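You operate a simulated robot arm through the tools that you are given. There is no shell and no other tool. Be economical: measure what you need, move in short steps, check, and stop when the job is done.

You run a simulated robot arm. Do the job below in one go: nothing can be reset, and whatever is moved stays where it is left.

JOB
Unlock the chest, put the 13 mm socket in its numbered hole, and lock up again.
Fine: the lock is the black lever; it goes in the SOCKETS drawer; leave the other two on the ledge.

It is judged by the outcome, as a careful person would: the job done as asked, and still so three seconds after it is handed in. It fails if anything else is knocked over, pushed out of place, dropped, spilled or broken.

ROBOT AND FRAMES
A 6-joint arm with a two-finger parallel gripper, fixed in place. Base frame: the origin is at the foot of the arm, x ahead of it, y to its left, z up. Lengths are in mm, angles in degrees, forces in N, time in s.
With the tool pointing down near the work surface it reaches from about 240 to 780 mm from the base axis. Its first joint turns from -166.0 to 166.0 degrees. Payload 3.91 kg.
Tool frame: the origin (TCP) lies between the finger pads and is the grasp point; the fingertips stand 30 mm ahead of it; z points along the fingers, y is the line along which they close. The gripper opens to 110 mm. The fingers are 20 mm wide and 10 mm thick; the gripper's body (48 by 112 mm) begins 55 mm behind the TCP.
Orientation is that of the tool frame in the base frame, as [roll, pitch, yaw] about the fixed x, y, z axes, in that order (R = Rz(yaw) Ry(pitch) Rx(roll)). With the fingers straight down and closing along the base's y, the tool's x points along the base's -x, its y along +y and its z along -z.

CONTROLS
- The arm moves only by the tool jog_arm. Its argument "steps" is one flat list of numbers, 7 for each row, row after row: the shift along the base's x, y, z in mm, then the turn, a rotation vector about the base's x, y, z in degrees, then the gripper command, from -1 (shut) to 1 (fully open), values between in proportion. In form: [tx, ty, tz, rx, ry, rz, grip, tx, ty, tz, rx, ry, rz, grip, ...]. A call has 1 to 20 rows; each row shifts and turns the commanded pose from where the row before left it. Rows are played at 5 a second. More than 50 mm and 8.6 degrees between two rows, or a gripper value outside its range, and nothing of the call is played. A pose out of reach is approached as far as the arm can. The call stops where the force on the tool passes 60 N (or 10 N more than at its start, if that is more) or the arm is blocked; 0.2 s more then pass. Each finger travels about 45 mm/s and halts on what it meets, pressing with about 22 N; the grip force reading is that of the motor and also rises with nothing between the fingers. The clock runs only during rows and for 0.2 s after the last one: add rows that do not move to give the fingers time. The reply holds the time, the measured pose of the TCP, the force on the tool along the base axes, the opening and the grip force, in the units named above and with some noise, with the torque about the TCP (base axes, N m) and any sound that the robot's microphone picked up.
- Cameras (640 x 400 px; columns grow to the right, rows downward): "scene" is fixed at [219.8, 502.3, 1524.3]; the picture's right is [-0.54, 0.84, 0.00], its down [0.83, 0.54, -0.12] and it looks along [-0.11, -0.07, -0.99] (base axes); focal length 214 px, centre (320, 200). "wrist" rides on the gripper at [77, 7, -114] in the tool frame; the picture's right is [-0.09, 1.00, 0.00], its down [-0.80, -0.07, -0.59] and it looks along [-0.59, -0.05, 0.80] (tool axes); focal length 270 px, centre (320, 200). There is no depth. A picture from a camera that has moved, and an enlarged one, comes with that camera's place and axes in the base frame and with its lens. The place of the scene camera against the robot may be out by one fixed shift of up to 12 mm in any direction.
- camera(camera): a new picture of that camera. The clock stands still meanwhile.
- slide_trunk(by): slides the trunk up (or, below 0, down) by that many mm; the arm rides with it, the base frame stays. It gives what a move gives, with no picture.
- inspect(camera, box): a new picture of the part [left, top, right, bottom] of that camera's present view, enlarged. The clock stands still meanwhile.
- job_done(): hands the job in; it is judged then, once.

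Go step by step. Nothing tells you positions but the pictures and the camera data: compare them with the known pose of the tool, close in by small moves and look again before you grip or let go. The budget is 120 turns and 64 pictures, counting those below and the enlarged ones. Unless the task says otherwise, let go and move clear before handing in, and close with one line.

The tools are called as a command line: name --argument value ..., lists and objects as JSON in quotes. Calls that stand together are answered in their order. jog_arm: Moves the arm, as the interface text tells. Its arguments: {"type":"object","properties":{"steps":{"type":"array"}},"required":["steps"]} The other tools are called the same way: slide_trunk (by) slides the trunk up or down; camera (camera) takes a picture; inspect (camera, box) takes an enlarged picture of a part of a camera's view; job_done () hands the job in.

At the start:

```text
clock: 0.0
eef_pos: [31.7, 402.6, 1189.3]
tcp_rot: [180.0, 0.0, -180.0]
force: [0.4, -0.4, 0.9]
wrist_torque: [0.03, 0.0, -0.01]
finger_gap: 110.0
grip_force: 0.1
trunk travel left (down, up): [-550.0, 60.0]
```

scene: 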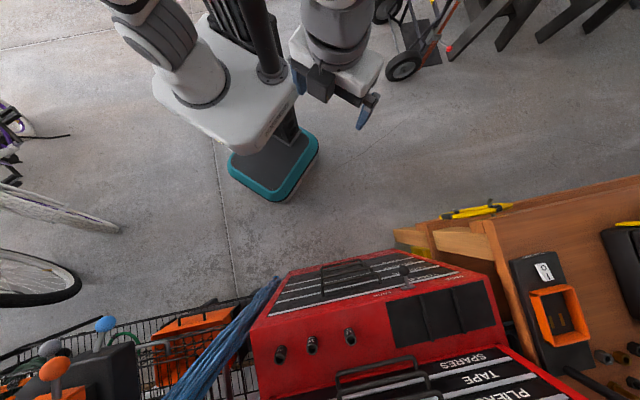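
wrist: 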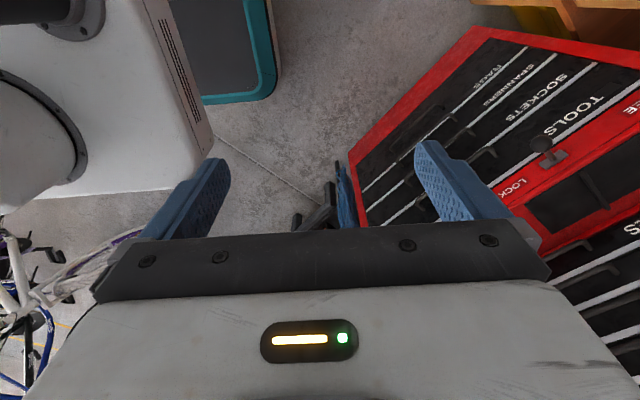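

I see a red tool chest with labelled drawers, a lock lever near the top, and three sockets on a ledge. I'll look closer first.

inspect --camera "scene" --box '[240, 240, 400, 340]'

inspect --camera "scene" --box '[360, 240, 520, 340]'

inspect --camera "wrist" --box '[340, 20, 640, 210]'

```text
4.00 times, centred on (320, 290) of scene
camera zoom: at [219.8, 502.3, 1524.3], right [-0.54, 0.84, 0.0], down [0.83, 0.54, -0.12], along [-0.11, -0.07, -0.99], focal length 858 px, centre (320, -160)
```

zoom: 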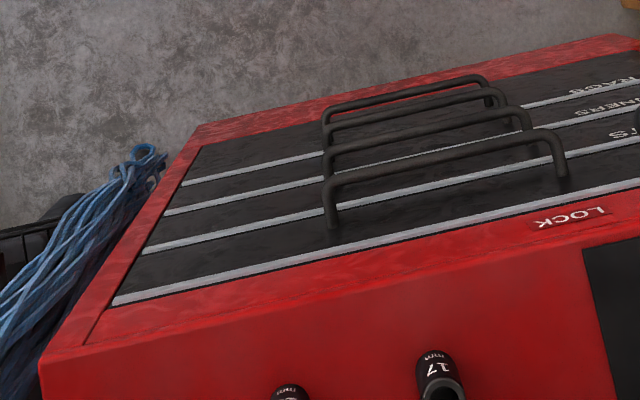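

```text
4.00 times, centred on (440, 290) of scene
camera zoom: at [219.8, 502.3, 1524.3], right [-0.54, 0.84, 0.0], down [0.83, 0.54, -0.12], along [-0.11, -0.07, -0.99], focal length 858 px, centre (-160, -160)
```

zoom: 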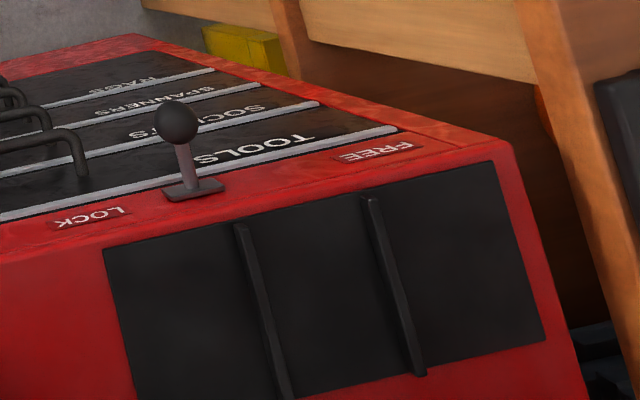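

```text
2.11 times, centred on (490, 115) of wrist
camera zoom: at [-45.2, 408.9, 1304.6], right [0.09, 1.0, 0.0], down [0.8, -0.07, 0.59], along [0.59, -0.05, -0.8], focal length 569 px, centre (-38, 379)
```

zoom: 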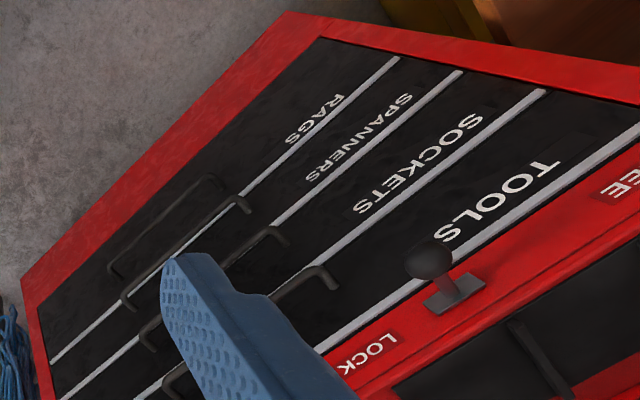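

The lock lever triangulates to about (189, 782, 865), with the chest front at 45° to the base axes. Next I'll look at the sockets.

inspect --camera "scene" --box '[240, 300, 400, 400]'

inspect --camera "scene" --box '[265, 315, 365, 378]'

```text
4.00 times, centred on (320, 350) of scene
camera zoom: at [219.8, 502.3, 1524.3], right [-0.54, 0.84, 0.0], down [0.83, 0.54, -0.12], along [-0.11, -0.07, -0.99], focal length 858 px, centre (320, -400)
```

zoom: 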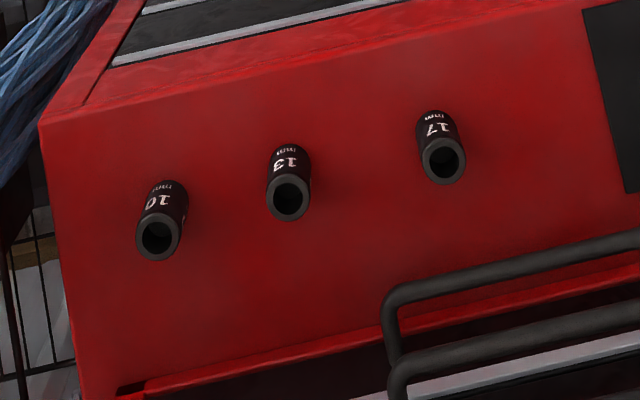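

```text
6.35 times, centred on (315, 346) of scene
camera zoom: at [219.8, 502.3, 1524.3], right [-0.54, 0.84, 0.0], down [0.83, 0.54, -0.12], along [-0.11, -0.07, -0.99], focal length 1362 px, centre (352, -730)
```

zoom: 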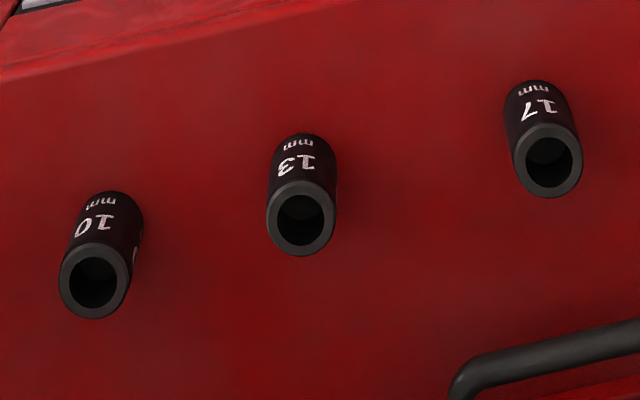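

The 13 mm socket is the middle of the three, standing upright on the ledge. I'll turn the tool to face the chest and move closer for a better look.

jog_arm --steps '[18, 27, -10, 0, 0, 7.5, 1, 18, 27, -10, 0, 0, 7.5, 1, 18, 27, -10, 0, 0, 7.5, 1, 18, 27, -10, 0, 0, 7.5, 1, 18, 27, -10, 0, 0, 7.5, 1, 18, 27, -10, 0, 0, 7.5, 1]'

camera --camera "wrist"

```text
clock: 1.4
eef_pos: [143.0, 565.7, 1129.6]
tcp_rot: [-180.0, -0.1, -134.9]
force: [0.2, -0.1, -0.4]
wrist_torque: [-0.02, 0.03, -0.02]
finger_gap: 110.2
grip_force: 0.1
trunk travel left (down, up): [-550.0, 60.0]
```

```text
56 pictures are left
camera wrist: at [83.2, 515.9, 1244.1], right [-0.64, 0.77, 0.0], down [0.62, 0.52, 0.59], along [0.45, 0.38, -0.8], focal length 270 px, centre (320, 200)
```

wrist: 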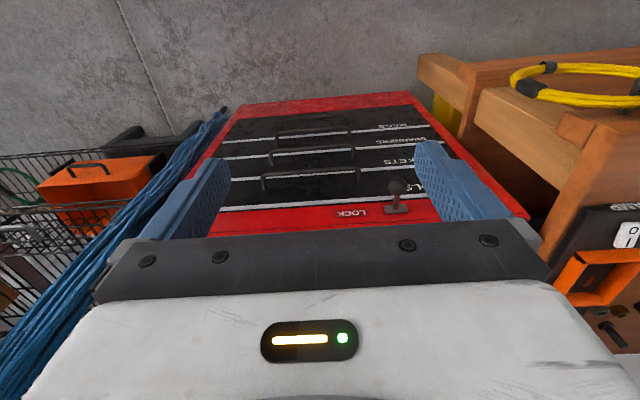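

The wrist view now faces the chest. I'll zoom on the lever and handles.

inspect --camera "wrist" --box '[330, 160, 426, 220]'

inspect --camera "wrist" --box '[200, 90, 440, 240]'

```text
6.67 times, centred on (378, 190) of wrist
camera zoom: at [83.2, 515.9, 1244.1], right [-0.64, 0.77, 0.0], down [0.62, 0.52, 0.59], along [0.45, 0.38, -0.8], focal length 1802 px, centre (-67, 267)
```

zoom: 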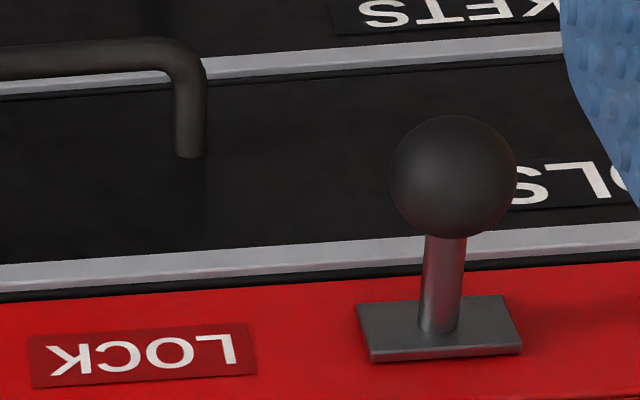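

```text
2.67 times, centred on (320, 165) of wrist
camera zoom: at [83.2, 515.9, 1244.1], right [-0.64, 0.77, 0.0], down [0.62, 0.52, 0.59], along [0.45, 0.38, -0.8], focal length 721 px, centre (320, 293)
```

zoom: 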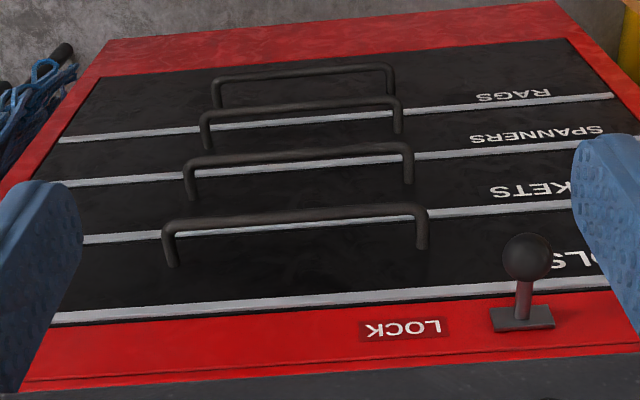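

The lever stands straight out from the front, its base plate nearer LOCK. I'll lower the trunk and tilt the tool forward for better reach.

slide_trunk --by -150

jog_arm --steps '[-4, 9, 0, 5.3, -5.3, 0, 1, -4, 9, 0, 5.3, -5.3, 0, 1, -4, 9, 0, 5.3, -5.3, 0, 1, -4, 9, 0, 5.3, -5.3, 0, 1, -4, 9, 0, 5.3, -5.3, 0, 1, -4, 9, 0, 5.3, -5.3, 0, 1]'

camera --camera "wrist"

```text
clock: 3.1
eef_pos: [143.2, 564.9, 978.8]
tcp_rot: [-180.0, 0.0, -135.0]
force: [-0.6, 0.4, -0.2]
wrist_torque: [-0.02, 0.05, 0.0]
finger_gap: 110.0
grip_force: 0.1
trunk travel left (down, up): [-400.0, 210.0]
```

```text
clock: 4.5
eef_pos: [118.1, 618.6, 978.5]
tcp_rot: [-179.9, 44.9, -135.0]
force: [0.4, 0.5, -0.7]
wrist_torque: [0.01, 0.0, -0.01]
finger_gap: 109.7
grip_force: 0.0
trunk travel left (down, up): [-400.0, 210.0]
```

```text
53 pictures are left
camera wrist: at [18.0, 527.9, 1006.3], right [-0.66, 0.75, 0.06], down [0.15, 0.05, 0.99], along [0.73, 0.66, -0.15], focal length 270 px, centre (320, 200)
```

wrist: 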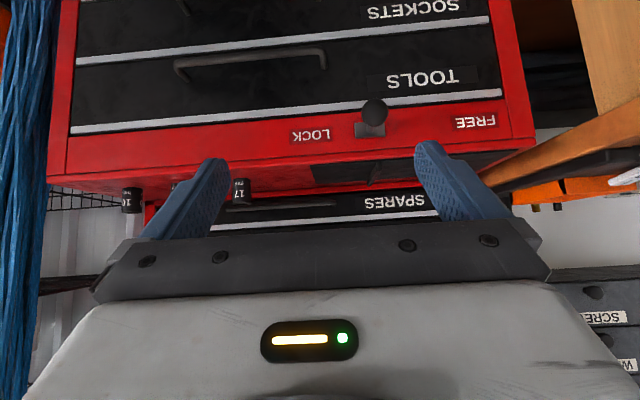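

Ball now refined to about (191, 782, 861). I'll zoom on the lever front-on.

inspect --camera "wrist" --box '[280, 80, 440, 180]'

inspect --camera "wrist" --box '[40, 0, 520, 220]'

```text
4.00 times, centred on (360, 130) of wrist
camera zoom: at [18.0, 527.9, 1006.3], right [-0.66, 0.75, 0.06], down [0.15, 0.05, 0.99], along [0.73, 0.66, -0.15], focal length 1081 px, centre (160, 480)
```

zoom: 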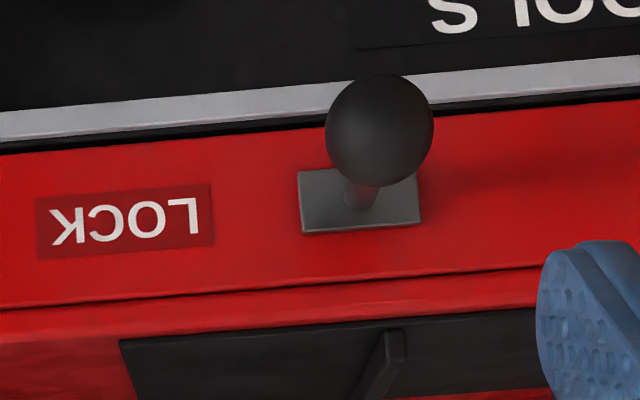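

```text
1.33 times, centred on (280, 110) of wrist
camera zoom: at [18.0, 527.9, 1006.3], right [-0.66, 0.75, 0.06], down [0.15, 0.05, 0.99], along [0.73, 0.66, -0.15], focal length 360 px, centre (373, 320)
```

zoom: 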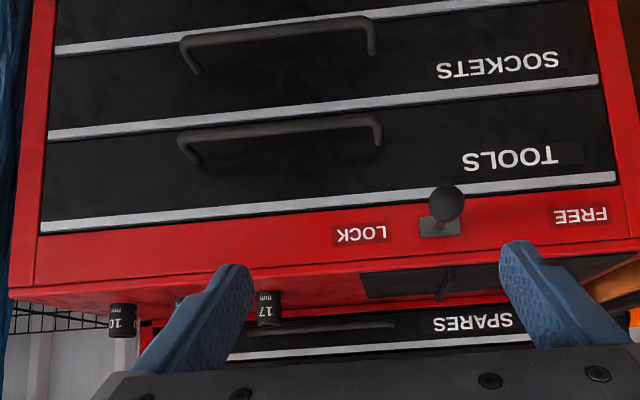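

The lever reads as a straight-out slider/lever at u≈417 with FREE to the tool's +y side. I'll move to a standoff 80 mm back from the ball along the tool axis.

jog_arm --steps '[8, 31, -15, 0, 0, 0, 0.4, 8, 31, -15, 0, 0, 0, 0.4, 8, 31, -15, 0, 0, 0, 0.4, 8, 30, -15, 0, 0, 0, 0.4, 0, 0, 0, 0, 0, 0, 0.4]'

camera --camera "wrist"

```text
clock: 5.8
eef_pos: [150.0, 740.7, 918.1]
tcp_rot: [-180.0, 45.0, -135.0]
force: [-0.2, 0.6, 0.2]
wrist_torque: [0.0, -0.01, 0.0]
finger_gap: 76.9
grip_force: 0.0
trunk travel left (down, up): [-400.0, 210.0]
```

```text
50 pictures are left
camera wrist: at [49.4, 649.8, 946.7], right [-0.66, 0.75, 0.06], down [0.15, 0.05, 0.99], along [0.74, 0.66, -0.15], focal length 270 px, centre (320, 200)
```

wrist: 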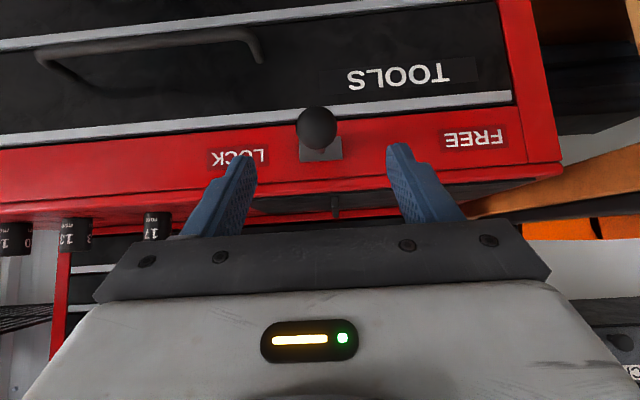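

The ball sits centred between the fingers, at about n=680, z=866. I'm advancing along the tool axis to straddle it.

jog_arm --steps '[12, 11, -17, 0, 0, 0, 0.2, 12, 11, -17, 0, 0, 0, 0.2, 12, 11, -17, 0, 0, 0, 0.0]'

camera --camera "wrist"

```text
clock: 6.5
eef_pos: [189.3, 775.9, 868.7]
tcp_rot: [180.0, 45.0, -135.1]
force: [-0.3, -0.5, 0.9]
wrist_torque: [-0.02, -0.03, 0.01]
finger_gap: 55.0
grip_force: 0.1
trunk travel left (down, up): [-400.0, 210.0]
```

```text
49 pictures are left
camera wrist: at [87.5, 684.0, 896.7], right [-0.66, 0.75, 0.06], down [0.15, 0.05, 0.99], along [0.74, 0.66, -0.15], focal length 270 px, centre (320, 200)
```

wrist: 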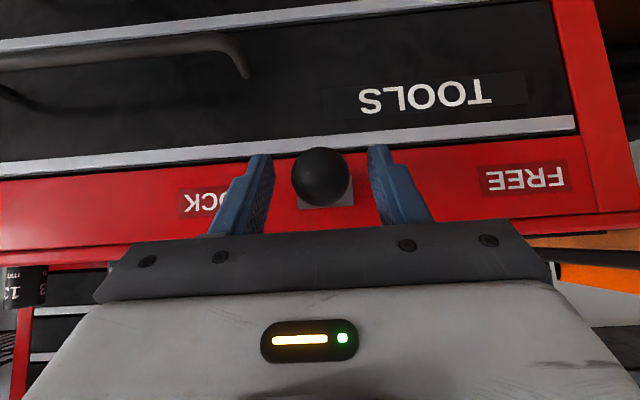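

The ball is between the fingers, about 6 mm lower than the TCP. I'll drop slightly, close gently around it, then push toward FREE.

jog_arm --steps '[0, 0, -6, 0, 0, 0, -0.3, 0, 0, 0, 0, 0, 0, -0.32, -7, 7, 0, 0, 0, 0, -0.32, -7, 7, 0, 0, 0, 0, -0.32, -7, 7, 0, 0, 0, 0, -0.32]'

camera --camera "wrist"

```text
clock: 7.8
eef_pos: [165.9, 796.6, 862.2]
tcp_rot: [180.0, 45.0, -135.0]
force: [0.1, 0.7, -0.8]
wrist_torque: [-0.01, 0.05, 0.02]
finger_gap: 37.8
grip_force: 0.0
trunk travel left (down, up): [-400.0, 210.0]
```

```text
48 pictures are left
camera wrist: at [64.7, 705.3, 889.7], right [-0.66, 0.75, 0.06], down [0.15, 0.05, 0.99], along [0.74, 0.66, -0.15], focal length 270 px, centre (320, 200)
```

wrist: 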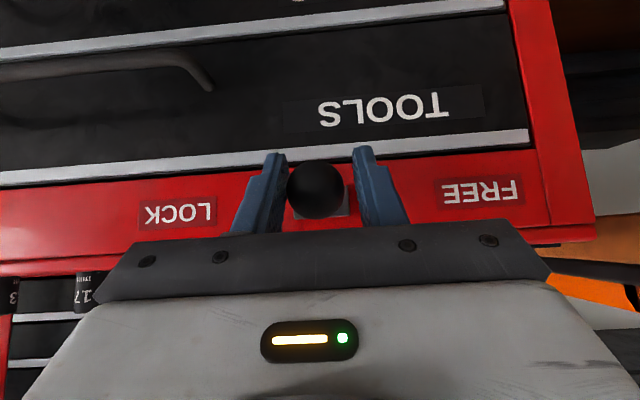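

It's a slider and its plate is moving with it at little force. I'm continuing toward FREE until it stops.

jog_arm --steps '[-6, 6, 0, 0, 0, 0, -0.32, -6, 6, 0, 0, 0, 0, -0.32, -5, 5, 0, 0, 0, 0, -0.32, -4, 4, 0, 0, 0, 0, -0.32]'

```text
clock: 8.8
eef_pos: [144.1, 816.6, 861.3]
tcp_rot: [-179.9, 45.0, -135.1]
force: [-0.3, -0.4, 0.0]
wrist_torque: [-0.03, 0.03, 0.01]
finger_gap: 37.2
grip_force: 0.1
trunk travel left (down, up): [-400.0, 210.0]
```

jog_arm --steps '[-3, 3, 0, 0, 0, 0, -0.32, -3, 3, 0, 0, 0, 0, -0.32, -3, 3, 0, 0, 0, 0, -0.32]'

camera --camera "wrist"

```text
clock: 9.6
eef_pos: [140.0, 822.9, 862.5]
tcp_rot: [-180.0, 44.8, -135.2]
force: [11.0, -24.3, 0.0]
wrist_torque: [-0.14, 0.14, -0.4]
finger_gap: 50.0
grip_force: 11.9
trunk travel left (down, up): [-400.0, 210.0]
```

```text
47 pictures are left
camera wrist: at [36.9, 732.9, 890.1], right [-0.66, 0.75, 0.06], down [0.15, 0.05, 0.99], along [0.74, 0.66, -0.15], focal length 270 px, centre (320, 200)
```

wrist: 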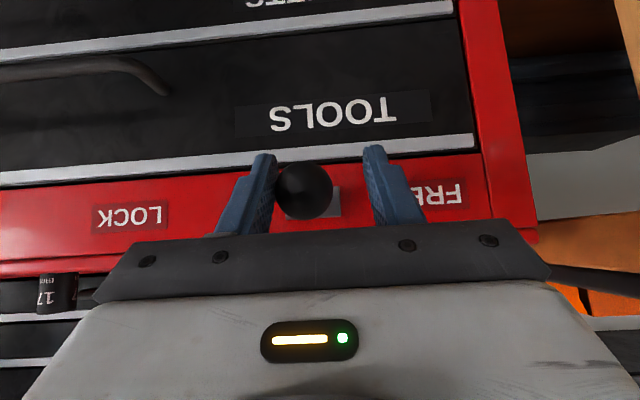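

The lever is against its end stop at FREE (travel ≈58 mm). I'll ease off, open, and back out.

jog_arm --steps '[4, -4, 0, 0, 0, 0, 0, 0, 0, 0, 0, 0, 0, 0.1, -20, -20, 28, 0, 0, 0, 0.2, -20, -20, 28, 0, 0, 0, 0.2, -15, -40, 0, 0, 0, 0, 0.2]'

camera --camera "wrist"

```text
clock: 10.8
eef_pos: [87.0, 744.0, 917.6]
tcp_rot: [180.0, 45.0, -135.0]
force: [-0.3, -0.3, -0.3]
wrist_torque: [0.01, 0.0, 0.01]
finger_gap: 66.3
grip_force: 0.0
trunk travel left (down, up): [-400.0, 210.0]
```

```text
46 pictures are left
camera wrist: at [-15.3, 652.1, 945.4], right [-0.66, 0.75, 0.06], down [0.15, 0.05, 0.99], along [0.74, 0.66, -0.15], focal length 270 px, centre (320, 200)
```

wrist: 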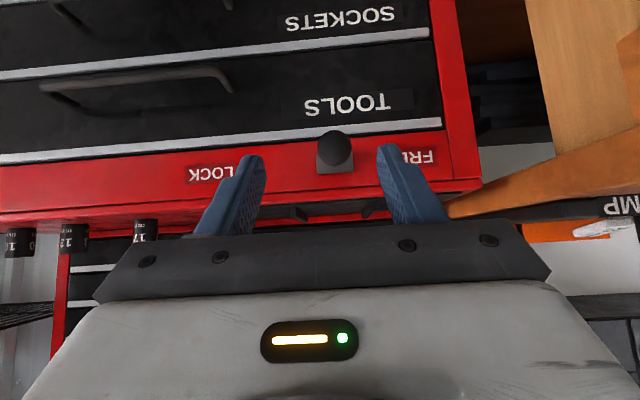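

The lever stays at FREE. I'll move in front of the drawers, levelling the tool and rolling it so the fingers close vertically.

jog_arm --steps '[16, -32, 0, 5.3, -5.3, 0, 0.2, 16, -32, 0, 5.3, -5.3, 0, 0.2, 16, -32, 0, 5.3, -5.3, 0, 0.2, 16, -32, 0, 5.3, -5.3, 0, 0.2, 16, -32, 0, 5.3, -5.3, 0, 0.2, 15, -30, 0, 5.3, -5.3, 0, 0.2, 0, 0, 0, 5.3, 5.3, 0, 0.2, 0, 0, 0, 5.3, 5.3, 0, 0.2, 0, 0, 0, 5.3, 5.3, 0, 0.2, 0, 0, 0, 5.3, 5.3, 0, 0.2, 0, 0, 0, 5.3, 5.3, 0, 0.2, 0, 0, 0, 5.3, 5.3, 0, 0.2, 0, 0, 0, 5.3, 5.3, 0, 0.2, 0, 0, 0, 5.3, 5.3, 0, 0.2, 0, 0, 0, 5.3, 5.3, 0, 0.2, 0, 0, 0, 5.3, 5.3, 0, 0.2, 0, 0, 0, 5.3, 5.3, 0, 0.2, 0, 0, 0, 5.3, 5.3, 0, 0.2]'

```text
clock: 14.6
eef_pos: [62.2, 833.1, 1268.2]
tcp_rot: [90.1, 0.1, 135.0]
force: [0.2, 0.6, -0.4]
wrist_torque: [0.02, 0.0, 0.0]
finger_gap: 65.8
grip_force: 0.0
out of reach, approached as far as the arm can: row 7, 8, 9, 10, 11, 12, 13, 14, 15, 16, 17, 18
trunk travel left (down, up): [-400.0, 210.0]
```

The arm couldn't hold that pose and ended higher up. I'll check the scene.

camera --camera "scene"

camera --camera "wrist"

```text
45 pictures are left
```

scene: 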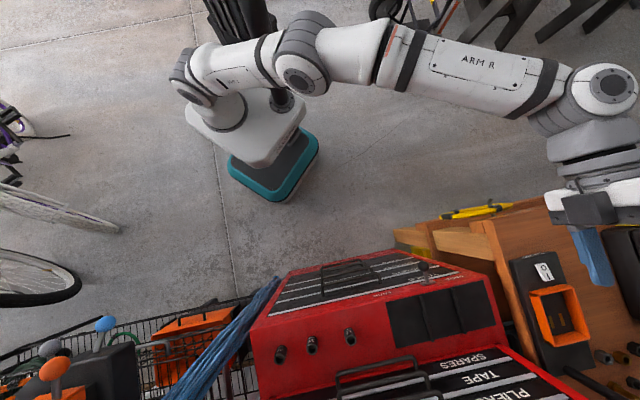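

```text
44 pictures are left
camera wrist: at [-74.5, 806.1, 1276.4], right [0.06, -0.06, 1.0], down [0.15, -0.99, -0.07], along [0.99, 0.15, -0.05], focal length 270 px, centre (320, 200)
```

wrist: 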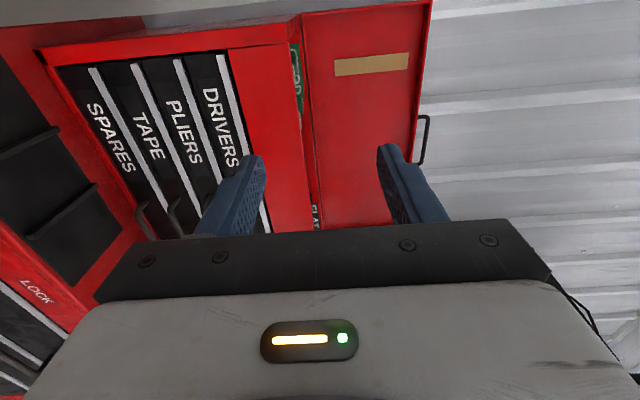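

The arm is now level with fingers closing vertically, but off to the side. Keeping this posture, I'll shift across in front of the drawers at this height.

jog_arm --steps '[17, -40, 0, 0, 0, 0, 0.2, 17, -40, 0, 0, 0, 0, 0.2, 17, -40, 0, 0, 0, 0, 0.2, 17, -40, 0, 0, 0, 0, 0.2]'

```text
clock: 15.6
eef_pos: [120.1, 757.7, 1357.8]
tcp_rot: [90.2, 0.2, 135.0]
force: [0.5, -0.4, -0.1]
wrist_torque: [0.03, 0.02, -0.02]
finger_gap: 66.4
grip_force: 0.1
out of reach, approached as far as the arm can: row 1, 2, 3, 4
trunk travel left (down, up): [-400.0, 210.0]
```

Rolling that way probably hit a joint limit. I'll roll back and watch the pose.

jog_arm --steps '[0, 0, 0, -5.3, -5.3, 0, 0.2, 0, 0, 0, -5.3, -5.3, 0, 0.2, 0, 0, 0, -5.3, -5.3, 0, 0.2, 0, 0, 0, -5.3, -5.3, 0, 0.2]'

```text
clock: 16.6
eef_pos: [119.5, 759.9, 1357.7]
tcp_rot: [90.0, 30.0, 135.1]
force: [0.4, 0.2, 0.3]
wrist_torque: [0.0, 0.02, 0.03]
finger_gap: 66.2
grip_force: 0.1
trunk travel left (down, up): [-400.0, 210.0]
```

The commanded pose resets to the measured one, so I can keep going. I'll roll the rest of the way to the opposite side at this safe height.

jog_arm --steps '[0, 0, 0, -5.3, -5.3, 0, 0.2, 0, 0, 0, -5.3, -5.3, 0, 0.2, 0, 0, 0, -5.3, -5.3, 0, 0.2, 0, 0, 0, -5.3, -5.3, 0, 0.2, 0, 0, 0, -5.3, -5.3, 0, 0.2, 0, 0, 0, -5.3, -5.3, 0, 0.2, 0, 0, 0, -5.3, -5.3, 0, 0.2, 0, 0, 0, -5.3, -5.3, 0, 0.2, 0, 0, 0, -5.3, -5.3, 0, 0.2, 0, 0, 0, -5.3, -5.3, 0, 0.2, 0, 0, 0, -5.3, -5.3, 0, 0.2, 0, 0, 0, -5.3, -5.3, 0, 0.2, 0, 0, 0, -5.3, -5.3, 0, 0.2, 0, 0, 0, -5.3, -5.3, 0, 0.2, 0, 0, 0, -5.3, -5.3, 0, 0.2, 0, 0, 0, -5.3, -5.3, 0, 0.2, 0, 0, 0, -5.3, -5.3, 0, 0.2, 0, 0, 0, -5.3, -5.3, 0, 0.2, 0, 0, 0, -5.3, -5.3, 0, 0.2, 0, 0, 0, -5.3, -5.3, 0, 0.2]'

camera --camera "scene"

```text
clock: 20.8
eef_pos: [117.3, 760.9, 1356.5]
tcp_rot: [-89.9, -0.1, -45.1]
force: [1.0, -0.2, -0.2]
wrist_torque: [0.03, 0.01, -0.02]
finger_gap: 66.1
grip_force: 0.0
trunk travel left (down, up): [-400.0, 210.0]
```

```text
43 pictures are left
```

scene: 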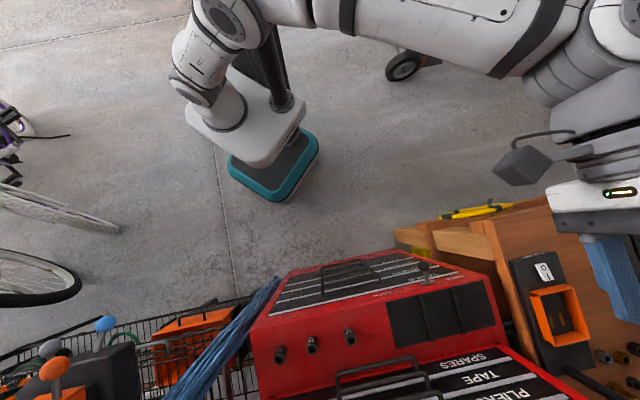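

Opposite roll works in place (camera now on the −u side). I'll shift sideways in front of the drawers.

jog_arm --steps '[24, -30, -10, 0, 0, 0, 0.2, 24, -30, -10, 0, 0, 0, 0.2, 24, -30, -10, 0, 0, 0, 0.2]'

```text
clock: 21.6
eef_pos: [188.6, 671.7, 1327.6]
tcp_rot: [-89.9, 0.1, -45.2]
force: [-0.4, 0.0, 0.3]
wrist_torque: [-0.03, -0.02, -0.05]
finger_gap: 66.0
grip_force: 0.1
trunk travel left (down, up): [-400.0, 210.0]
```

jog_arm --steps '[20, -35, -20, 0, 0, 0, 0.2, 20, -35, -20, 0, 0, 0, 0.2, 0, 0, -40, 0, 0, 0, 0.2, 0, 0, -40, 0, 0, 0, 0.2]'

```text
clock: 22.6
eef_pos: [228.1, 601.2, 1209.3]
tcp_rot: [-89.9, 0.1, -44.9]
force: [-0.2, 0.5, 0.2]
wrist_torque: [0.03, -0.01, -0.07]
finger_gap: 65.7
grip_force: 0.0
trunk travel left (down, up): [-400.0, 210.0]
```

camera --camera "scene"

camera --camera "wrist"

```text
42 pictures are left
```

scene: 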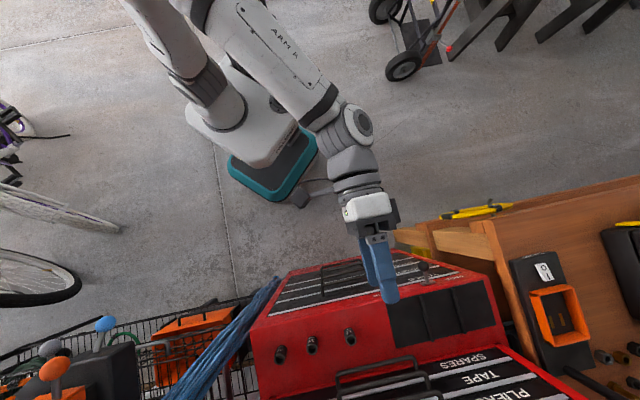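

```text
41 pictures are left
camera wrist: at [200.5, 465.6, 1204.5], right [-0.06, 0.07, -1.0], down [-0.99, 0.15, 0.07], along [0.15, 0.99, 0.06], focal length 270 px, centre (320, 200)
```

wrist: 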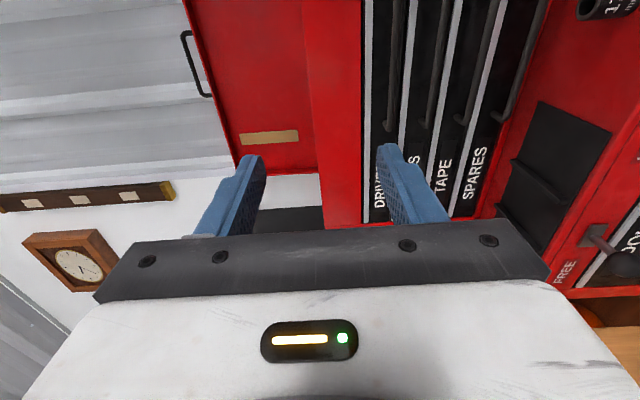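

Posture is good and clear. I'm lowering the trunk to handle height.

slide_trunk --by -380

jog_arm --steps '[-10, -10, -45, 0, 0, 0, 0.2, -5, -5, -45, 0, 0, 0, 0.2, 0, 0, -45, 0, 0, 0, 0.2, 0, 0, -49, 0, 0, 0, 0.2]'

camera --camera "wrist"

```text
clock: 26.2
eef_pos: [227.3, 599.9, 828.4]
tcp_rot: [-90.1, 0.1, -45.1]
force: [0.5, 0.3, -0.1]
wrist_torque: [-0.03, -0.02, -0.01]
finger_gap: 65.9
grip_force: 0.1
trunk travel left (down, up): [-20.0, 590.0]
```

```text
clock: 27.2
eef_pos: [212.8, 586.9, 645.7]
tcp_rot: [-90.1, 0.1, -45.1]
force: [-1.5, -0.8, 0.1]
wrist_torque: [-0.01, 0.05, 0.05]
finger_gap: 66.2
grip_force: 0.1
trunk travel left (down, up): [-20.0, 590.0]
```

```text
40 pictures are left
camera wrist: at [184.8, 451.6, 638.6], right [-0.06, 0.06, -1.0], down [-0.99, 0.15, 0.07], along [0.15, 0.99, 0.05], focal length 270 px, centre (320, 200)
```

wrist: 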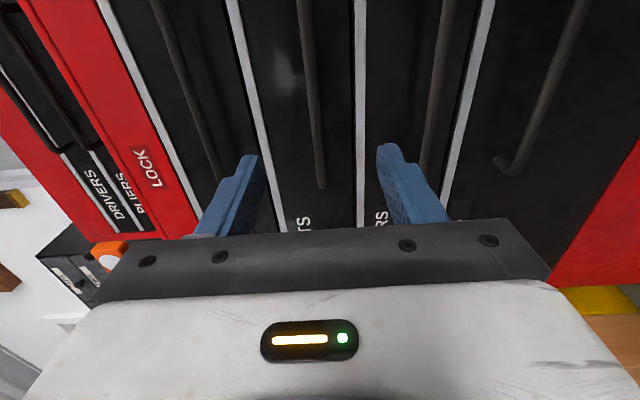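

The SOCKETS handle (second column) runs at z≈653, between the fingers. I'll raise 8 mm and advance toward it.

jog_arm --steps '[0, 0, 8, 0, 0, 0, 0.1, 25, 25, 0, 0, 0, 0, 0, 25, 25, 0, 0, 0, 0, 0, 20, 20, 0, 0, 0, 0, 0, 0, 0, 0, 0, 0, 0, 0]'

camera --camera "wrist"

```text
clock: 28.4
eef_pos: [283.1, 657.9, 652.5]
tcp_rot: [-90.0, 0.1, -45.1]
force: [0.1, -1.1, -0.5]
wrist_torque: [0.0, -0.02, 0.0]
finger_gap: 55.1
grip_force: 0.2
trunk travel left (down, up): [-20.0, 590.0]
```

```text
39 pictures are left
camera wrist: at [255.1, 521.6, 647.4], right [-0.06, 0.06, -1.0], down [-0.99, 0.15, 0.07], along [0.15, 0.99, 0.05], focal length 270 px, centre (320, 200)
```

wrist: 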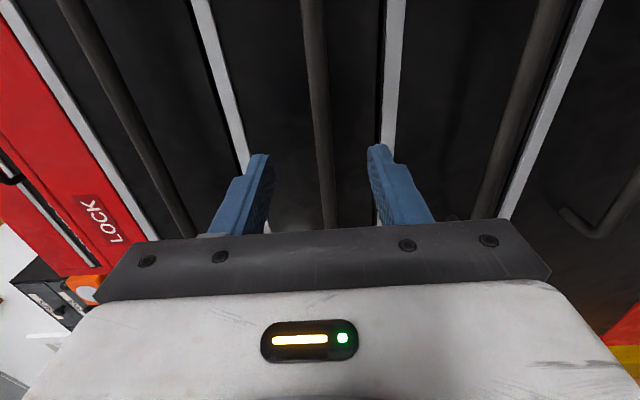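

The bar is centred between the fingers. I'll advance about 22 mm and close on it.

jog_arm --steps '[8, 8, 0, 0, 0, 0, 0, 8, 8, 0, 0, 0, 0, 0, 0, 0, 0, 0, 0, 0, -1, 0, 0, 0, 0, 0, 0, -1, 0, 0, 0, 0, 0, 0, -1, 0, 0, 0, 0, 0, 0, -1]'

camera --camera "wrist"

```text
clock: 29.8
eef_pos: [299.9, 670.6, 649.3]
tcp_rot: [-90.2, -0.1, -44.9]
force: [-2.1, -4.7, -17.3]
wrist_torque: [-0.16, 0.2, 0.29]
finger_gap: 10.7
grip_force: 45.2
trunk travel left (down, up): [-20.0, 590.0]
```

```text
38 pictures are left
camera wrist: at [271.2, 536.0, 645.3], right [-0.07, 0.06, -1.0], down [-0.99, 0.15, 0.07], along [0.15, 0.99, 0.05], focal length 270 px, centre (320, 200)
```

wrist: 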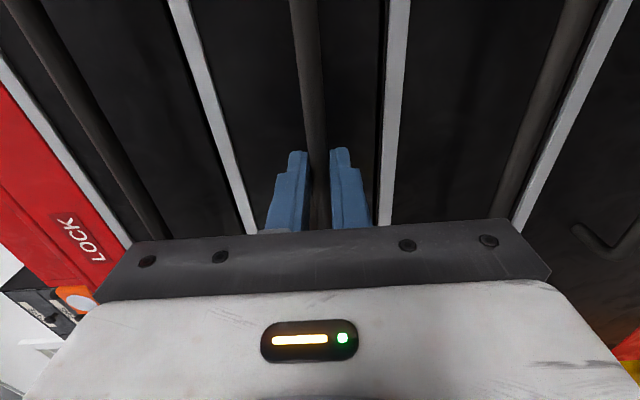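

The bar is gripped (10.7 mm). I'll relieve the vertical load and begin pulling straight out.

jog_arm --steps '[0, 0, -2, 0, 0, 0, -1, -5, -5, 0, 0, 0, 0, -1, -8, -8, 0, 0, 0, 0, -1, -10, -10, 0, 0, 0, 0, -1, -10, -10, 0, 0, 0, 0, -1]'

camera --camera "wrist"

```text
clock: 31.0
eef_pos: [266.1, 639.3, 649.4]
tcp_rot: [-90.2, 0.0, -45.0]
force: [-4.2, 3.8, -18.3]
wrist_torque: [-0.21, 0.24, -0.62]
finger_gap: 10.8
grip_force: 44.4
trunk travel left (down, up): [-20.0, 590.0]
```

```text
37 pictures are left
camera wrist: at [238.8, 503.5, 644.9], right [-0.06, 0.06, -1.0], down [-0.99, 0.15, 0.07], along [0.15, 0.99, 0.05], focal length 270 px, centre (320, 200)
```

wrist: 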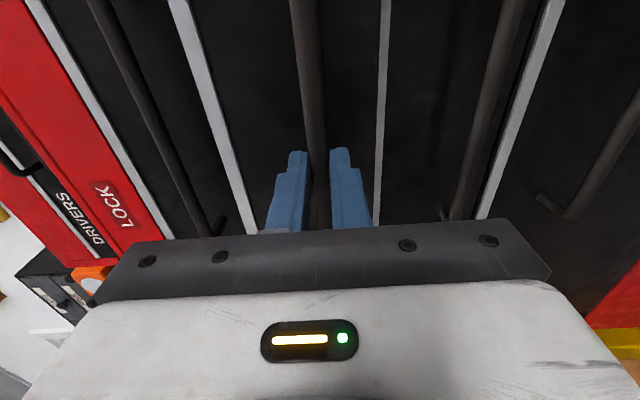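

The drawer is sliding out with the handle. Continue pulling.

jog_arm --steps '[-14, -14, -1, 0, 0, 0, -1, -14, -14, -1, 0, 0, 0, -1, -14, -14, 0, 0, 0, 0, -1, -14, -14, 0, 0, 0, 0, -1, -14, -14, 0, 0, 0, 0, -1, -14, -14, 0, 0, 0, 0, -1]'

camera --camera "scene"

```text
clock: 32.4
eef_pos: [182.1, 555.7, 648.8]
tcp_rot: [-89.9, 0.1, -45.0]
force: [-4.3, 4.5, -3.0]
wrist_torque: [-0.13, -0.04, 0.23]
finger_gap: 10.7
grip_force: 45.1
trunk travel left (down, up): [-20.0, 590.0]
```

```text
36 pictures are left
```

scene: 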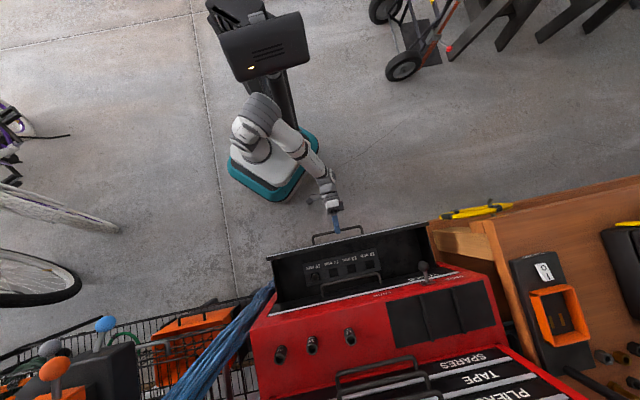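

inspect --camera "scene" --box '[262, 225, 422, 325]'

inspect --camera "scene" --box '[295, 240, 385, 296]'

```text
4.00 times, centred on (342, 275) of scene
camera zoom: at [219.8, 502.3, 1524.3], right [-0.54, 0.84, 0.0], down [0.83, 0.54, -0.12], along [-0.11, -0.07, -0.99], focal length 858 px, centre (232, -100)
```

zoom: 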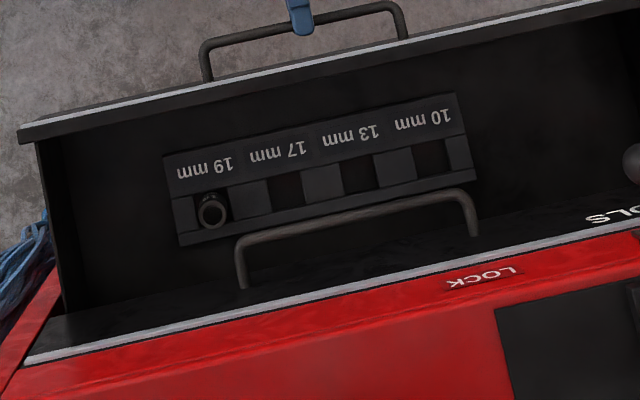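

```text
7.11 times, centred on (340, 268) of scene
camera zoom: at [219.8, 502.3, 1524.3], right [-0.54, 0.84, 0.0], down [0.83, 0.54, -0.12], along [-0.11, -0.07, -0.99], focal length 1525 px, centre (178, -284)
```

zoom: 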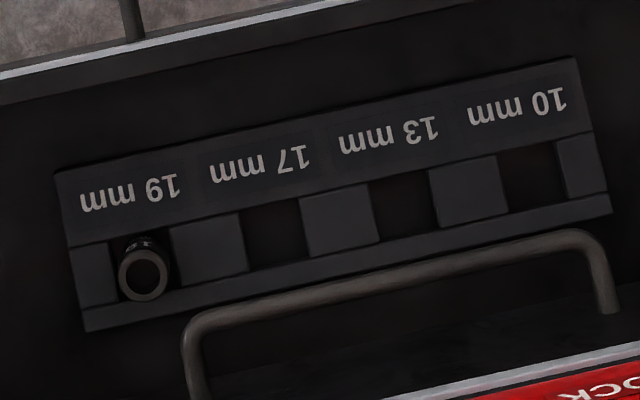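

The rack shows numbered holes (10, 13, 17, 19 — 19 already filled); the 13 hole is third from left but still under the TOOLS handle. I'll pull the drawer further in small steps.

jog_arm --steps '[-11, -11, 0, 0, 0, 0, -1, -11, -11, 0, 0, 0, 0, -1]'

```text
clock: 33.0
eef_pos: [160.7, 532.9, 650.4]
tcp_rot: [-90.1, 0.1, -45.0]
force: [-8.9, 9.5, -1.0]
wrist_torque: [-0.05, -0.01, -0.43]
finger_gap: 10.7
grip_force: 44.9
trunk travel left (down, up): [-20.0, 590.0]
```

jog_arm --steps '[-10, -12, 0, 0, 0, 0, -1, -11, -11, 0, 0, 0, 0, -1, -11, -11, 0, 0, 0, 0, -1]'

```text
clock: 33.8
eef_pos: [125.7, 498.8, 649.1]
tcp_rot: [-89.9, 0.0, -44.9]
force: [-17.4, 17.5, 3.1]
wrist_torque: [0.05, -0.03, 1.51]
finger_gap: 10.5
grip_force: 45.1
trunk travel left (down, up): [-20.0, 590.0]
```

jog_arm --steps '[-3, 3, 0, 0, 0, 0, -1, -11, -11, 0, 0, 0, 0, -1]'

```text
clock: 34.4
eef_pos: [114.9, 488.1, 649.9]
tcp_rot: [-90.0, 0.1, -45.4]
force: [0.3, -0.8, 7.3]
wrist_torque: [0.03, -0.16, -1.39]
finger_gap: 10.8
grip_force: 45.1
trunk travel left (down, up): [-20.0, 590.0]
```

Opened about 260 mm, which brings the 13 hole to n≈610, clear of the TOOLS handle. I'll release and back off.

jog_arm --steps '[0, 0, 0, 0, 0, 0, -0.5, 0, 0, 0, 0, 0, 0, -0.2, 0, 0, 0, 0, 0, 0, -0.1, -10, -10, 0, 0, 0, 0, -0.1, -10, -10, 0, 0, 0, 0, -0.1, -10, -10, 0, 0, 0, 0, -0.1]'

camera --camera "scene"

```text
clock: 35.8
eef_pos: [86.0, 462.0, 649.7]
tcp_rot: [-90.0, 0.1, -45.1]
force: [-1.3, 0.6, -1.0]
wrist_torque: [-0.02, 0.0, 0.02]
finger_gap: 49.2
grip_force: 0.1
trunk travel left (down, up): [-20.0, 590.0]
```

```text
33 pictures are left
```

scene: 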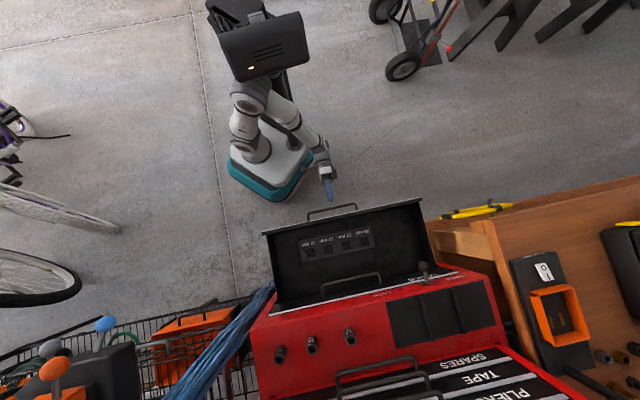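

The drawer is open with the rack in clear view. I'll back off a bit more, raise the trunk, and measure the rack.

jog_arm --steps '[-8, -8, 0, 0, 0, 0, -0.1, -6, -6, 0, 0, 0, 0, -0.1]'

slide_trunk --by 430

inspect --camera "scene" --box '[290, 220, 386, 280]'

```text
clock: 36.4
eef_pos: [92.0, 446.5, 645.6]
tcp_rot: [-90.1, -0.2, -47.8]
force: [-0.1, 0.6, 0.6]
wrist_torque: [-0.02, -0.01, 0.01]
finger_gap: 49.6
grip_force: 0.1
trunk travel left (down, up): [-20.0, 590.0]
```

```text
refused: 430 is not a number from -400 to 400
```

```text
6.67 times, centred on (338, 250) of scene
camera zoom: at [219.8, 502.3, 1524.3], right [-0.54, 0.84, 0.0], down [0.83, 0.54, -0.12], along [-0.11, -0.07, -0.99], focal length 1430 px, centre (200, -133)
```

zoom: 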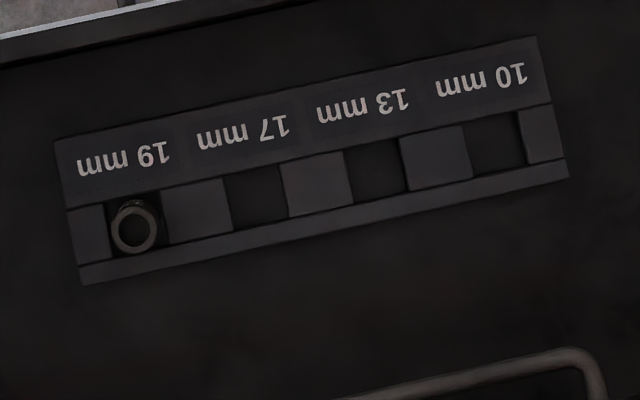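

slide_trunk --by 400

```text
clock: 40.2
eef_pos: [90.1, 447.0, 1046.3]
tcp_rot: [-90.1, -0.2, -47.7]
force: [-0.4, 0.3, -0.9]
wrist_torque: [0.0, -0.01, 0.01]
finger_gap: 49.6
grip_force: 0.0
trunk travel left (down, up): [-420.0, 190.0]
```

I'll restore the tool to a mostly downward pose (30° forward tilt) while moving toward the ledge sockets.

jog_arm --steps '[20, 10, 0, 0, 0, 2.7, 0, 20, 5, 0, 5.3, 5.3, 0, 0, 20, 5, 0, 5.3, 5.3, 0, 0, 20, 5, 0, 5.3, 5.3, 0, 0, 15, 3, 0, 5.3, 5.3, 0, 0, 15, 3, 0, 5.3, 5.3, 0, 0, 15, 3, 0, 5.3, 5.3, 0, 0, 15, 3, 0, 5.3, 5.3, 0, 0, 15, 3, 0, 5.3, 5.3, 0, 0, 15, 3, 0, 5.3, 5.3, 0, 0, 15, 3, 0, 5.3, 5.3, 0, 0, 15, 3, 0, 5.3, 5.3, 0, 0, 10, 3, 0, 5.3, 5.3, 0, 0, 10, 2, 0, -5.3, 5.3, 0, 0, 10, 2, 0, -5.3, 5.3, 0, 0, 10, 2, 0, -5.3, 5.3, 0, 0, 10, 2, 0, -5.3, 5.3, 0, 0, 0, 0, 0, -5.3, 5.3, 0, 0, 0, 0, 0, -5.3, 5.3, 0, 0, 0, 0, 0, -5.3, 5.3, 0, 0]'

camera --camera "wrist"

```text
clock: 44.5
eef_pos: [320.8, 506.2, 1049.1]
tcp_rot: [180.0, 40.2, -135.1]
force: [-0.2, 0.0, 0.3]
wrist_torque: [0.02, 0.0, 0.01]
finger_gap: 55.2
grip_force: 0.0
trunk travel left (down, up): [-420.0, 190.0]
```

```text
31 pictures are left
camera wrist: at [220.9, 417.9, 1088.5], right [-0.66, 0.75, 0.06], down [0.21, 0.11, 0.97], along [0.72, 0.65, -0.23], focal length 270 px, centre (320, 200)
```

wrist: 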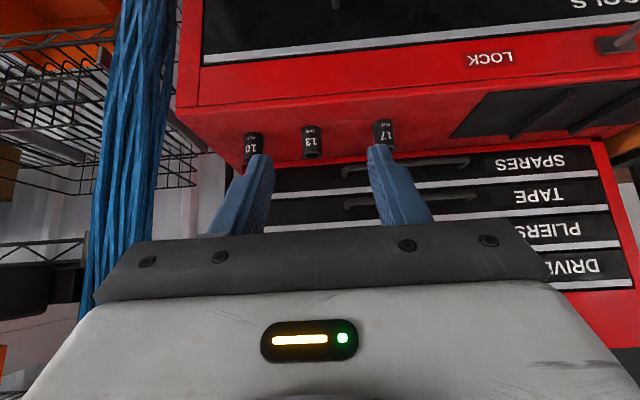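

Socket 13 top is at about (486, 650, 939). I'll move to a standoff above/in front of it.

jog_arm --steps '[33, 28, -10, 0, 0, 0, 0.1, 33, 28, -15, 0, 0, 0, 0.1, 33, 28, -15, 0, 0, 0, 0.1, 34, 28, -15, 0, 0, 0, 0.1]'

camera --camera "wrist"

```text
clock: 45.5
eef_pos: [456.3, 617.0, 991.7]
tcp_rot: [-179.9, 40.0, -135.0]
force: [-0.5, 0.4, -0.5]
wrist_torque: [-0.01, 0.01, 0.01]
finger_gap: 60.5
grip_force: 0.1
trunk travel left (down, up): [-420.0, 190.0]
```

```text
30 pictures are left
camera wrist: at [356.8, 529.3, 1031.8], right [-0.66, 0.75, 0.06], down [0.21, 0.11, 0.97], along [0.72, 0.65, -0.23], focal length 270 px, centre (320, 200)
```

wrist: 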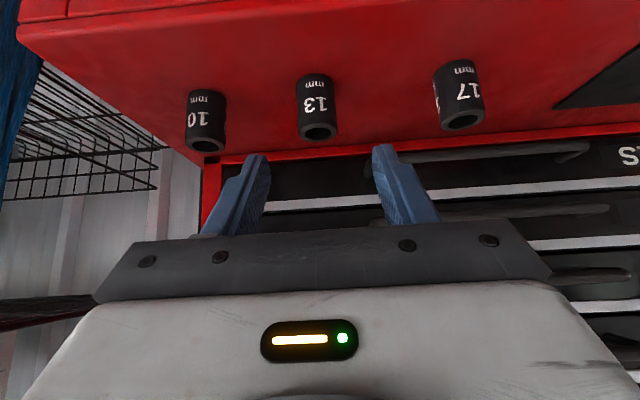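

Socket 13 refined: axis at n≈809, u≈114, top z≈936, base ≈896. I'll approach for a grip on its upper 18 mm so the fingers clear the rack later.

jog_arm --steps '[8, 8, -15, 0, 0, 0, 0.0, 8, 8, -15, 0, 0, 0, 0.0, 7, 8, -13, 0, 0, 0, 0.0, 0, 0, 0, 0, 0, 0, 0]'

camera --camera "wrist"

```text
clock: 46.5
eef_pos: [476.5, 641.1, 950.1]
tcp_rot: [-180.0, 40.2, -135.0]
force: [-0.7, -0.7, -0.2]
wrist_torque: [-0.04, 0.0, 0.0]
finger_gap: 55.1
grip_force: 0.0
trunk travel left (down, up): [-420.0, 190.0]
```

```text
29 pictures are left
camera wrist: at [377.2, 553.3, 989.7], right [-0.66, 0.75, 0.06], down [0.21, 0.11, 0.97], along [0.72, 0.65, -0.23], focal length 270 px, centre (320, 200)
```

wrist: 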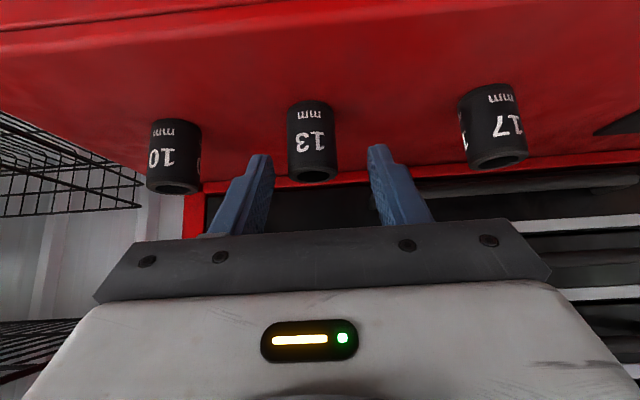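

The socket is aligned, about 2.5 mm toward −u. I'll nudge over and close.

jog_arm --steps '[2.5, -1.5, -2, 0, 0, 0, 0, 0, 0, 0, 0, 0, 0, -0.4, 0, 0, 0, 0, 0, 0, -0.6, 0, 0, 0, 0, 0, 0, -0.8, 0, 0, 0, 0, 0, 0, -1, 0, 0, 0, 0, 0, 0, -1]'

camera --camera "wrist"

```text
clock: 47.9
eef_pos: [479.8, 640.3, 948.5]
tcp_rot: [180.0, 40.2, -135.0]
force: [-0.4, 1.1, 0.5]
wrist_torque: [0.01, -0.03, 0.03]
finger_gap: 26.7
grip_force: 22.3
trunk travel left (down, up): [-420.0, 190.0]
```

```text
28 pictures are left
camera wrist: at [380.0, 551.6, 987.8], right [-0.66, 0.75, 0.06], down [0.21, 0.11, 0.97], along [0.72, 0.65, -0.23], focal length 270 px, centre (320, 200)
```

wrist: 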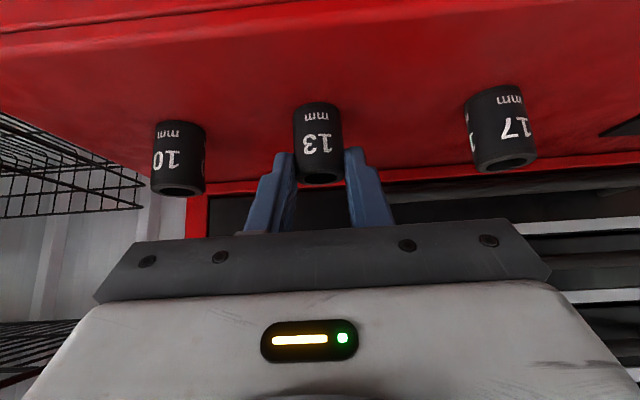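

Socket 13 is gripped (26.7 mm). I'll lift it clear and carry it over the open drawer.

jog_arm --steps '[0, 0, 20, 0, 0, 0, -1, 0, 0, 40, 0, 0, 0, -1, -25, -25, 15, 0, 0, 0, -1, -45, -10, 0, 0, 0, 0, -1, -45, 0, 0, 0, 0, 0, -1, -45, 0, 0, 0, 0, 0, -1, -45, 0, 0, 0, 0, 0, -1, -45, 5, -20, 0, 0, 0, -1, -23, 10, -40, 0, 0, 0, -1, 0, 0, -40, 0, 0, 0, -1]'

camera --camera "wrist"

```text
clock: 50.0
eef_pos: [206.2, 624.2, 926.2]
tcp_rot: [179.8, 40.2, -135.1]
force: [0.5, -0.7, -1.0]
wrist_torque: [0.04, 0.05, -0.02]
finger_gap: 26.9
grip_force: 21.8
trunk travel left (down, up): [-420.0, 190.0]
```

```text
27 pictures are left
camera wrist: at [107.4, 534.8, 964.6], right [-0.66, 0.75, 0.06], down [0.21, 0.11, 0.97], along [0.72, 0.65, -0.23], focal length 270 px, centre (320, 200)
```

wrist: 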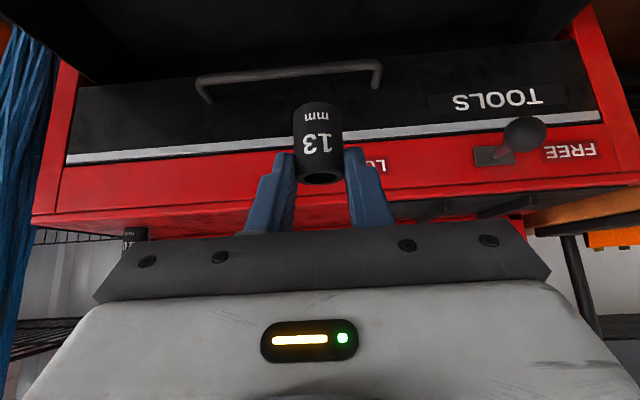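

The socket is held securely, but at this 40° tilt the camera and gripper could foul the drawer front. I'll test if the tool can point straight down nearer the ledge's front edge, to re-grip there.

jog_arm --steps '[0, 0, 40, 0, 0, 0, -1, 0, 0, 40, 0, 0, 0, -1, 41, -1, 0, -4.74, 4.74, 0, -1, 41, -1, 0, -4.74, 4.74, 0, -1, 41, -1, 0, -4.74, 4.74, 0, -1, 41, -1, 0, -4.74, 4.74, 0, -1, 41, -2, 0, -4.74, 4.74, 0, -1, 43, -2, 0, -4.74, 4.74, 0, -1]'

```text
clock: 51.9
eef_pos: [453.6, 613.9, 1000.0]
tcp_rot: [-180.0, -0.3, -135.1]
force: [0.8, 0.5, -0.2]
wrist_torque: [0.0, 0.0, -0.02]
finger_gap: 27.4
grip_force: 21.6
trunk travel left (down, up): [-420.0, 190.0]
```

Straight-down is reachable there. I'll check it lower too.

jog_arm --steps '[0, 0, -25, 0, 0, 0, -1]'

```text
clock: 52.2
eef_pos: [451.1, 615.5, 977.8]
tcp_rot: [180.0, 0.0, -135.0]
force: [0.2, -0.4, -1.2]
wrist_torque: [0.04, -0.01, 0.03]
finger_gap: 27.0
grip_force: 21.9
trunk travel left (down, up): [-420.0, 190.0]
```

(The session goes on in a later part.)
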